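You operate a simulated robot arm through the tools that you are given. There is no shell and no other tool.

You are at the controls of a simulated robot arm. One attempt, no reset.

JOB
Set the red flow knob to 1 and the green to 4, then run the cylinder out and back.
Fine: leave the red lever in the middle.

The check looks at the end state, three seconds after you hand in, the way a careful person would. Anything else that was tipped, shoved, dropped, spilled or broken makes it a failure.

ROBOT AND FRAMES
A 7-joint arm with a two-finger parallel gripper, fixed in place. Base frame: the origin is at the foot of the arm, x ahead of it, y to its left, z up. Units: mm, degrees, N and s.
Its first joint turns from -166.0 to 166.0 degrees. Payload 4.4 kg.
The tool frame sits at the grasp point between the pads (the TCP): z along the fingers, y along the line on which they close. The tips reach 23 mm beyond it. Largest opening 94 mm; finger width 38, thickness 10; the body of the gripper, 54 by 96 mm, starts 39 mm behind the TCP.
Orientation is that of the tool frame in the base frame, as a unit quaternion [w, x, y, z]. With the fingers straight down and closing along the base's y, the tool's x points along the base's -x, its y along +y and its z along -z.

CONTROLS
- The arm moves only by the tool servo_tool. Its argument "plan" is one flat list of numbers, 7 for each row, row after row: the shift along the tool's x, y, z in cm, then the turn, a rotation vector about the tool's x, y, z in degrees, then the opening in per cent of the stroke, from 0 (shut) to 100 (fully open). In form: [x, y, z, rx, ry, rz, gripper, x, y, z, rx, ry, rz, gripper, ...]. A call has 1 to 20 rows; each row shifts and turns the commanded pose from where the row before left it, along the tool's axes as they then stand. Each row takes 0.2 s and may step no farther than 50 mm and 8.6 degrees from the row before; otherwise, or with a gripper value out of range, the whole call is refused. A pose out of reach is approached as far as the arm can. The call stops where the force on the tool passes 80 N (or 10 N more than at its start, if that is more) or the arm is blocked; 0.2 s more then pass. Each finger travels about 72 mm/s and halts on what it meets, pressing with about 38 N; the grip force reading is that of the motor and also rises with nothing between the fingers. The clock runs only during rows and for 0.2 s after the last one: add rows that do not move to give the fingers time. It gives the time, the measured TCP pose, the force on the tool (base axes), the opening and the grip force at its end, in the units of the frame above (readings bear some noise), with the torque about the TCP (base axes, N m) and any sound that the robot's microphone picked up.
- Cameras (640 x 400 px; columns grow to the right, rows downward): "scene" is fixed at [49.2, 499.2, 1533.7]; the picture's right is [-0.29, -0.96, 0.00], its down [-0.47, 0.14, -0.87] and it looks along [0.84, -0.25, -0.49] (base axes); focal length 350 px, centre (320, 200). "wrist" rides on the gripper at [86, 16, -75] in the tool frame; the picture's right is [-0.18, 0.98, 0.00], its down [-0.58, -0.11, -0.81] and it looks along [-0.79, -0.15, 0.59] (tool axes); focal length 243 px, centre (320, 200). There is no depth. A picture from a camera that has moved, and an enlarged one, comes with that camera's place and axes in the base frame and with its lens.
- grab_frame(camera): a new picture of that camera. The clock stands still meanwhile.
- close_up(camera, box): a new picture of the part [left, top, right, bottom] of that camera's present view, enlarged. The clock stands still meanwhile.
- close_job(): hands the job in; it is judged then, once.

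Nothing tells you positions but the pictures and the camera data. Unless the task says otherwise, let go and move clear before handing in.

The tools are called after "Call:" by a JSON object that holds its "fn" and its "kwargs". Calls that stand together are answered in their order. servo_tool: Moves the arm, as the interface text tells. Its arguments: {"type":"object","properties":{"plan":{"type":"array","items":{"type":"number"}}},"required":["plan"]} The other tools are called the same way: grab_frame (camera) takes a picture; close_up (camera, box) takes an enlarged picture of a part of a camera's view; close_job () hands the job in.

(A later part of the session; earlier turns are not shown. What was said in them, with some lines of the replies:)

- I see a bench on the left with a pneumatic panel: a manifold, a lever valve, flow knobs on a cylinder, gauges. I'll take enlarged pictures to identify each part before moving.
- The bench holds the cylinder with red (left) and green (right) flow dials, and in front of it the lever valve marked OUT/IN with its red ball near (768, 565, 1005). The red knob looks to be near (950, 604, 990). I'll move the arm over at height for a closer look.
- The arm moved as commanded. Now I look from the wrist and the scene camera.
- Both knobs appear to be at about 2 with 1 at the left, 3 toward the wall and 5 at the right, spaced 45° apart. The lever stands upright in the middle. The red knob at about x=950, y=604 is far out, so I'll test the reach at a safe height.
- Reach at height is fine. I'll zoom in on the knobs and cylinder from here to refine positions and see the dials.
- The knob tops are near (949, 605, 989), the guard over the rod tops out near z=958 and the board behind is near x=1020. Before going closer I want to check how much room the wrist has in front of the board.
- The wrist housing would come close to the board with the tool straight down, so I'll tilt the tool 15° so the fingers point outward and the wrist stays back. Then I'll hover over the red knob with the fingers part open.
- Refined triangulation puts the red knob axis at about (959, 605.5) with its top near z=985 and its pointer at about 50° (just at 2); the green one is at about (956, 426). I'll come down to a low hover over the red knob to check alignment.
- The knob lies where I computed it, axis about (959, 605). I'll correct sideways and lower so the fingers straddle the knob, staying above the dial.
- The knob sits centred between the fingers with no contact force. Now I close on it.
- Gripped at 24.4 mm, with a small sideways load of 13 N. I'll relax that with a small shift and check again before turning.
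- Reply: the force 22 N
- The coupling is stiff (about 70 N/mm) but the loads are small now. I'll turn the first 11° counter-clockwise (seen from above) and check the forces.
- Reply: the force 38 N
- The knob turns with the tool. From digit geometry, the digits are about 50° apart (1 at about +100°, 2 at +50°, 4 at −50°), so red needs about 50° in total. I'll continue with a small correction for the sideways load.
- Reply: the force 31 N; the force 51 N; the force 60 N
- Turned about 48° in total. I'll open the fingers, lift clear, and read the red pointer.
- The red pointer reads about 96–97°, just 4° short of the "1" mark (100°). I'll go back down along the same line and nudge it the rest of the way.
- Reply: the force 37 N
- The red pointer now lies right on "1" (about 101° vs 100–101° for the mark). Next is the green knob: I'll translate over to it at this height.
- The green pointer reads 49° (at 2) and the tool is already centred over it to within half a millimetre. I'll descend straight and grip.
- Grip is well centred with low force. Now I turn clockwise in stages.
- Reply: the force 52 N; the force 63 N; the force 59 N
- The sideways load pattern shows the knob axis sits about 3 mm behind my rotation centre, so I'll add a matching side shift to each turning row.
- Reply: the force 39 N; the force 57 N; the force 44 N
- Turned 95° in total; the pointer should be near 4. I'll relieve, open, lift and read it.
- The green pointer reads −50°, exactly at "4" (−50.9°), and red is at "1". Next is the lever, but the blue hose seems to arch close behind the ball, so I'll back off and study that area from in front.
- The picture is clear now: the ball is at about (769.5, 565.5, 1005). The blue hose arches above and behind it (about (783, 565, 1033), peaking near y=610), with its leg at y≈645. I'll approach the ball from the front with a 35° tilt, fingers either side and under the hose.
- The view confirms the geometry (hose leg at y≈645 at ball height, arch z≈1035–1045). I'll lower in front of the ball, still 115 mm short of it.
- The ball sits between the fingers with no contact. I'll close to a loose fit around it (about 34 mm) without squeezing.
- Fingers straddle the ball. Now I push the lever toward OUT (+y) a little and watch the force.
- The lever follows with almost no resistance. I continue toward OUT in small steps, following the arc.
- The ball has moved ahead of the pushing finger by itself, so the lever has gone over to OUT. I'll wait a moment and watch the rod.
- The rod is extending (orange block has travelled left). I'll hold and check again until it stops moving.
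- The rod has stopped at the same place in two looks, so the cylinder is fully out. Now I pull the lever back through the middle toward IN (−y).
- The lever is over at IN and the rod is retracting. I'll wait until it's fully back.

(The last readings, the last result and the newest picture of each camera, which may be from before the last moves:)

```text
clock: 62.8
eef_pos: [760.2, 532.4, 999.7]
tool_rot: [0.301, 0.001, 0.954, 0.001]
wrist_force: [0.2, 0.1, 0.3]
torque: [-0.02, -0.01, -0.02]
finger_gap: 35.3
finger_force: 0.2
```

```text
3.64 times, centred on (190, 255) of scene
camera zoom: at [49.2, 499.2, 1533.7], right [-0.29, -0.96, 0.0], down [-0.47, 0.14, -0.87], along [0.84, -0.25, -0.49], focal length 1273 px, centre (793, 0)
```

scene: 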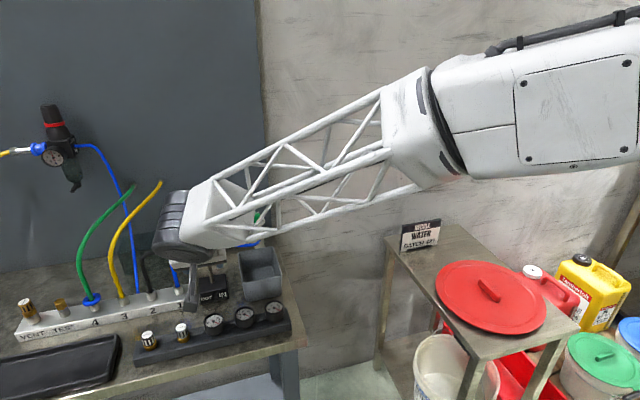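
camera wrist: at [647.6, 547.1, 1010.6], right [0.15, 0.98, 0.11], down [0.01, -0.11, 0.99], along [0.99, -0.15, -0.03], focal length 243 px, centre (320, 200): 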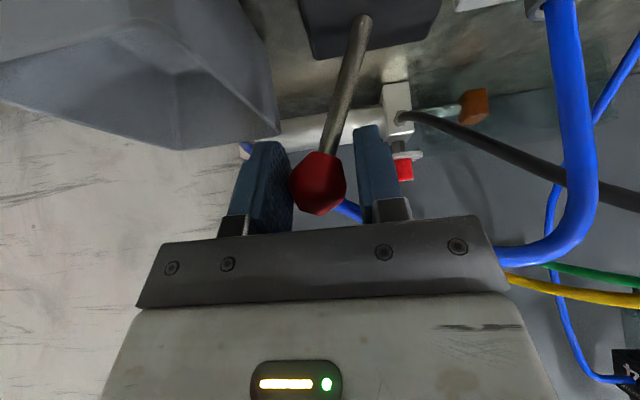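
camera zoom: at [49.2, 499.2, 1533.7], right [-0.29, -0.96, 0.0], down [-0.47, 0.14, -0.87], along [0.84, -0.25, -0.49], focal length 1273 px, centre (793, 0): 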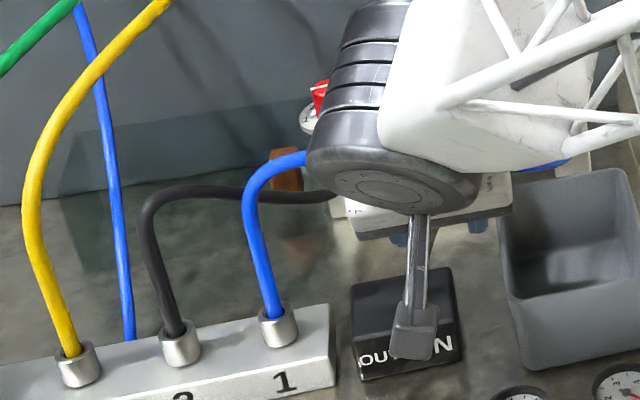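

Fully retracted. One more short wait to confirm, then I'll bring the lever back up to the middle in small steps.

Call:
{"fn": "servo_tool", "kwargs": {"plan": [0, 0, 0, 0, 0, 0, 37, 0, 0, 0, 0, 0, 0, 37, 0, 0, 0, 0, 0, 0, 37, 0, 0, 0, 0, 0, 0, 37, 0, 0, 0, 0, 0, 0, 37]}}

Call:
{"fn": "close_up", "kwargs": {"camera": "wrist", "box": [220, 60, 540, 240]}}

```text
clock: 64.0
eef_pos: [761.5, 531.7, 1000.2]
tool_rot: [0.301, 0.0, 0.954, 0.001]
wrist_force: [0.4, -0.4, -0.2]
torque: [-0.04, 0.03, 0.0]
finger_gap: 35.0
finger_force: 0.5
```

```text
2.00 times, centred on (380, 150) of wrist
camera zoom: at [647.4, 547.2, 1010.5], right [0.15, 0.98, 0.11], down [0.01, -0.11, 0.99], along [0.99, -0.15, -0.03], focal length 485 px, centre (200, 300)
```

zoom: 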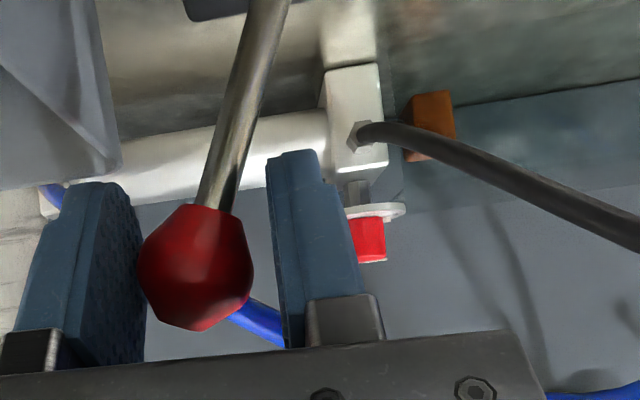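

Call:
{"fn": "servo_tool", "kwargs": {"plan": [-0.05, 0.4, -0.08, 0, 0, 0, 37, -0.05, 0.4, -0.08, 0, 0, 0, 37, -0.04, 0.4, -0.07, 0, 0, 0, 37, -0.03, 0.4, -0.05, 0, 0, 0, 37, -0.03, 0.4, -0.05, 0, 0, 0, 37, -0.02, 0.4, -0.04, 0, 0, 0, 37, -0.01, 0.4, -0.02, 0, 0, 0, 37, 0, 0.3, -0.01, 0, 0, 0, 37]}}

Call:
{"fn": "grab_frame", "kwargs": {"camera": "wrist"}}

Call:
{"fn": "close_up", "kwargs": {"camera": "wrist", "box": [220, 0, 440, 240]}}

```text
clock: 65.8
eef_pos: [760.9, 563.3, 1003.6]
tool_rot: [0.301, 0.0, 0.954, 0.001]
wrist_force: [0.6, 0.7, 0.0]
torque: [0.03, -0.01, 0.01]
finger_gap: 34.8
finger_force: 0.0
```

```text
taken
camera wrist: at [647.2, 578.4, 1014.4], right [0.15, 0.98, 0.11], down [0.01, -0.11, 0.99], along [0.99, -0.15, -0.03], focal length 243 px, centre (320, 200)
```

wrist: 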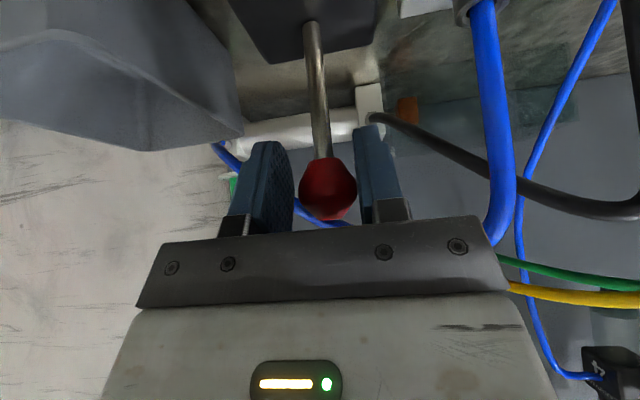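

```text
1.67 times, centred on (330, 120) of wrist
camera zoom: at [647.2, 578.4, 1014.4], right [0.15, 0.98, 0.11], down [0.01, -0.11, 0.99], along [0.99, -0.15, -0.03], focal length 404 px, centre (303, 333)
```

zoom: 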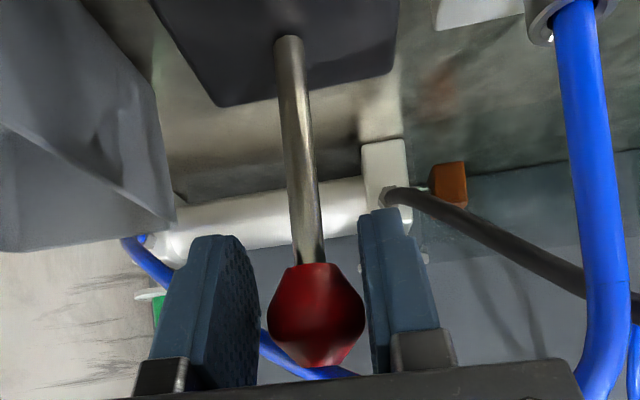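

The lever has settled in its centre detent (ball at y≈565, as at the start). I'll open the fingers and back straight out the way I came.

Call:
{"fn": "servo_tool", "kwargs": {"plan": [0, 0, 0, 0, 0, 0, 45, 0, 0.15, 0, 0, 0, 0, 53, 0, 0, 0, 0, 0, 0, 53, 0, 0, 0, 0, 0, 0, 53, 1.4, 0, -0.98, 0, 0, 0, 53, 2.0, 0, -1.4, 0, 0, 0, 53, 2.4, 0, -1.7, 0, 0, 0, 53, 2.4, 0, -1.7, 0, 0, 0, 53, 0, 0, 0, 0, 0, 0, 53]}}

Call:
{"fn": "grab_frame", "kwargs": {"camera": "wrist"}}

```text
clock: 67.8
eef_pos: [659.7, 562.8, 1006.8]
tool_rot: [0.301, 0.001, 0.954, 0.001]
wrist_force: [-0.6, 0.1, 0.8]
torque: [0.02, -0.02, 0.02]
finger_gap: 49.8
finger_force: 0.0
```

```text
taken
camera wrist: at [545.8, 579.4, 1016.6], right [0.15, 0.98, 0.11], down [0.01, -0.11, 0.99], along [0.99, -0.15, -0.03], focal length 243 px, centre (320, 200)
```

wrist: 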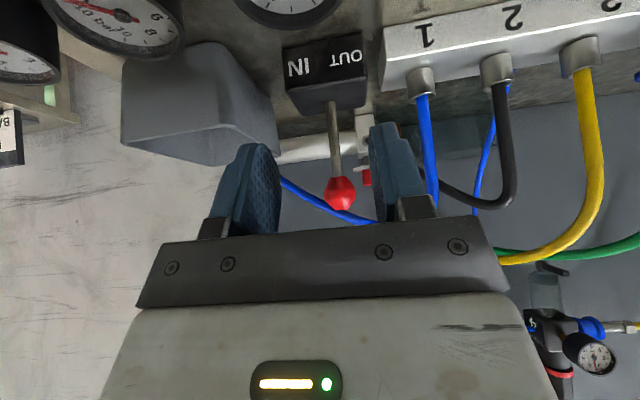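

Clear of the lever. I'll rise and swing away to the right so the scene camera sees everything.

Call:
{"fn": "servo_tool", "kwargs": {"plan": [-2.7, 0, -3.9, 0, 0, 0, 53, -2.7, 0, -3.9, 0, 0, 0, 53, -2.7, 0, -3.9, 0, 0, 0, 53, -2.7, 0, -3.9, 0, 0, 0, 53, -2.7, 0, -3.9, 0, 0, 0, 53, 0, -4.8, 0, 0, 0, 0, 53, 0, -4.8, 0, 0, 0, 0, 53, 0, -4.8, 0, 0, 0, 0, 53, 0, -4.8, 0, 0, 0, 0, 53, 0, -4.8, 0, 0, 0, 0, 53, 0, -4.8, 0, 0, 0, 0, 53, 0, -4.8, 0, 0, 0, 0, 53, 0, 0, 0, 0, 0, 0, 53, 0, 0, 0, 0, 0, 0, 53]}}

Call:
{"fn": "grab_frame", "kwargs": {"camera": "scene"}}

Call:
{"fn": "close_up", "kwargs": {"camera": "scene", "box": [140, 200, 290, 310]}}

Call:
{"fn": "close_up", "kwargs": {"camera": "scene", "box": [180, 210, 220, 240]}}

Call:
{"fn": "close_up", "kwargs": {"camera": "scene", "box": [240, 204, 280, 234]}}

Call:
{"fn": "close_up", "kwargs": {"camera": "scene", "box": [0, 270, 160, 370]}}

```text
clock: 70.8
eef_pos: [657.3, 225.8, 1242.9]
tool_rot: [0.3, 0.001, 0.954, 0.001]
wrist_force: [-0.3, -0.6, 0.0]
torque: [0.02, -0.01, 0.03]
finger_gap: 49.9
finger_force: 0.0
```

```text
taken
```

scene: 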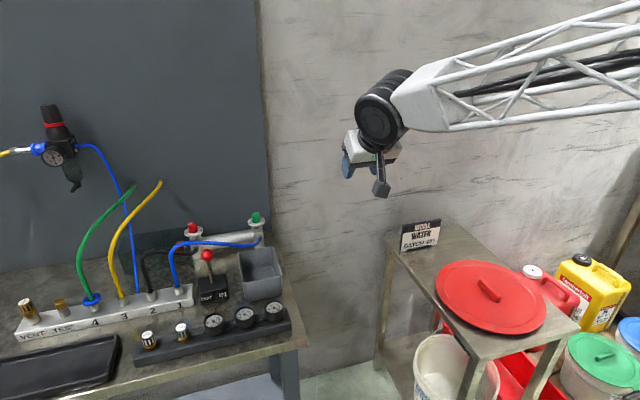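

```text
3.64 times, centred on (215, 255) of scene
camera zoom: at [49.2, 499.2, 1533.7], right [-0.29, -0.96, 0.0], down [-0.47, 0.14, -0.87], along [0.84, -0.25, -0.49], focal length 1273 px, centre (702, 0)
```

zoom: 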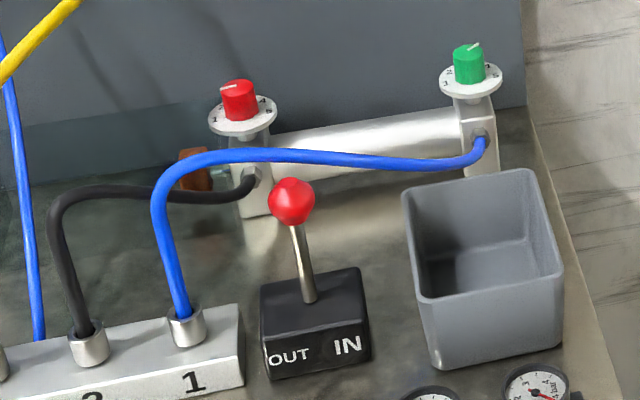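

```text
13.33 times, centred on (200, 225) of scene
camera zoom: at [49.2, 499.2, 1533.7], right [-0.29, -0.96, 0.0], down [-0.47, 0.14, -0.87], along [0.84, -0.25, -0.49], focal length 4667 px, centre (1920, -133)
```

zoom: 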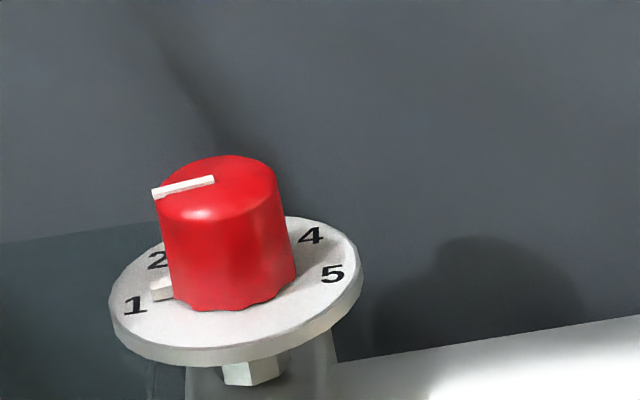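

```text
13.33 times, centred on (260, 219) of scene
camera zoom: at [49.2, 499.2, 1533.7], right [-0.29, -0.96, 0.0], down [-0.47, 0.14, -0.87], along [0.84, -0.25, -0.49], focal length 4667 px, centre (1120, -53)
```

zoom: 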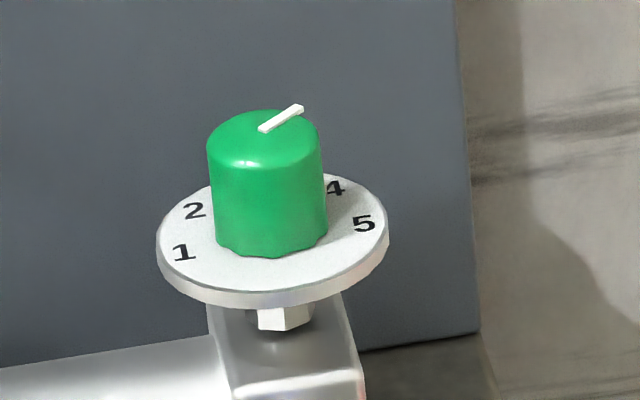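

```text
4.00 times, centred on (80, 320) of scene
camera zoom: at [49.2, 499.2, 1533.7], right [-0.29, -0.96, 0.0], down [-0.47, 0.14, -0.87], along [0.84, -0.25, -0.49], focal length 1400 px, centre (1280, -280)
```

zoom: 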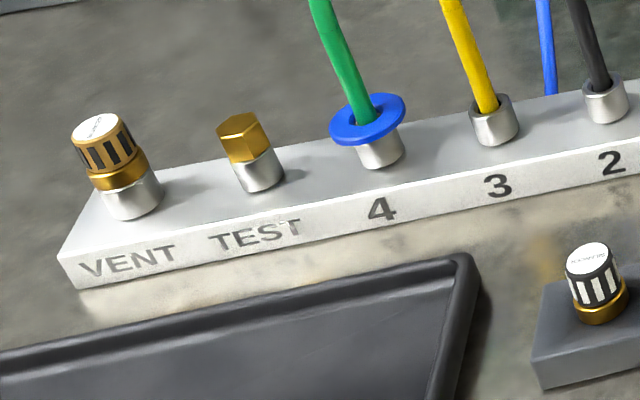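

Everything looks right: red at 1, green at 4, rod retracted. I'll compare the lever with the initial picture using the same crop before handing in.

Call:
{"fn": "close_up", "kwargs": {"camera": "scene", "box": [140, 235, 230, 305]}}

Call:
{"fn": "close_up", "kwargs": {"camera": "scene", "box": [120, 280, 300, 392]}}

Call:
{"fn": "close_up", "kwargs": {"camera": "scene", "box": [0, 90, 160, 190]}}

```text
5.71 times, centred on (185, 270) of scene
camera zoom: at [49.2, 499.2, 1533.7], right [-0.29, -0.96, 0.0], down [-0.47, 0.14, -0.87], along [0.84, -0.25, -0.49], focal length 2000 px, centre (1091, -200)
```

zoom: 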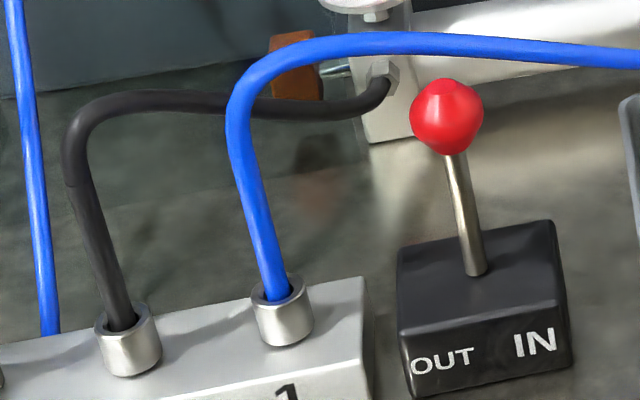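

```text
3.56 times, centred on (210, 336) of scene
camera zoom: at [49.2, 499.2, 1533.7], right [-0.29, -0.96, 0.0], down [-0.47, 0.14, -0.87], along [0.84, -0.25, -0.49], focal length 1245 px, centre (711, -284)
```

zoom: 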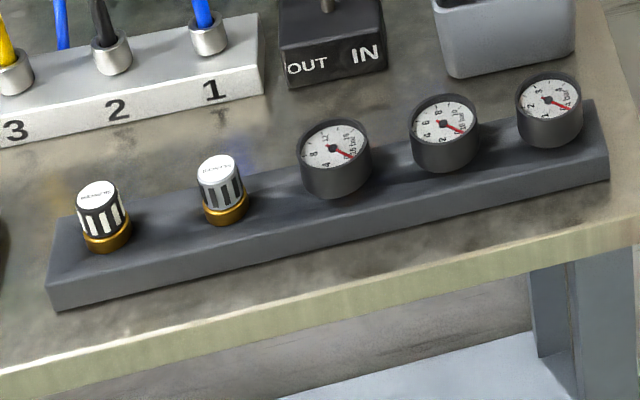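

```text
4.00 times, centred on (80, 140) of scene
camera zoom: at [49.2, 499.2, 1533.7], right [-0.29, -0.96, 0.0], down [-0.47, 0.14, -0.87], along [0.84, -0.25, -0.49], focal length 1400 px, centre (1280, 440)
```

zoom: 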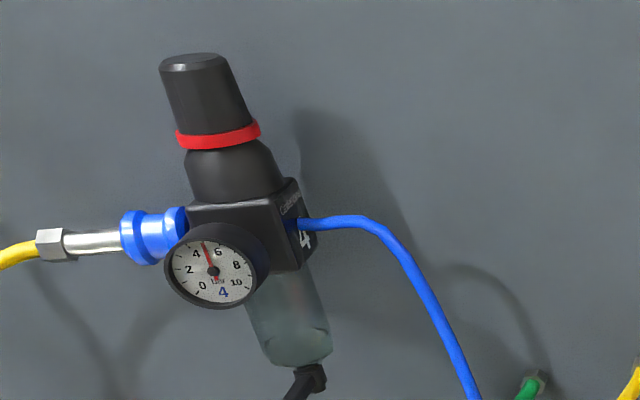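

The lever stands exactly as it did at the start, in the middle. The rod is fully back, red points at 1 and green at 4, the hoses, gauges and regulator look unchanged, and the arm is clear. I'm handing in.

Call:
{"fn": "close_job", "kwargs": {}}

```text
The job is handed in.
```

The job is done and handed in. Red is set to 1 and green to 4, the cylinder has been run fully out and back, and the lever is in the middle.

- **Flow knobs:** In the close-up pictures, each pointer lies within about 1–2° of its mark. Red needed a second small nudge to line up with 1.
- **Cylinder:** With the lever at OUT, I waited until two pictures taken about two seconds apart showed the rod at the same place. With the lever at IN, I waited until it was back where it started.
- **Lever:** It settled by itself into its centre position and matches the starting picture.
- **Surroundings:** The hoses, gauges and regulator look unchanged in the final pictures. The arm touched only the two knobs and the lever, and it is clear of the bench with the fingers open.
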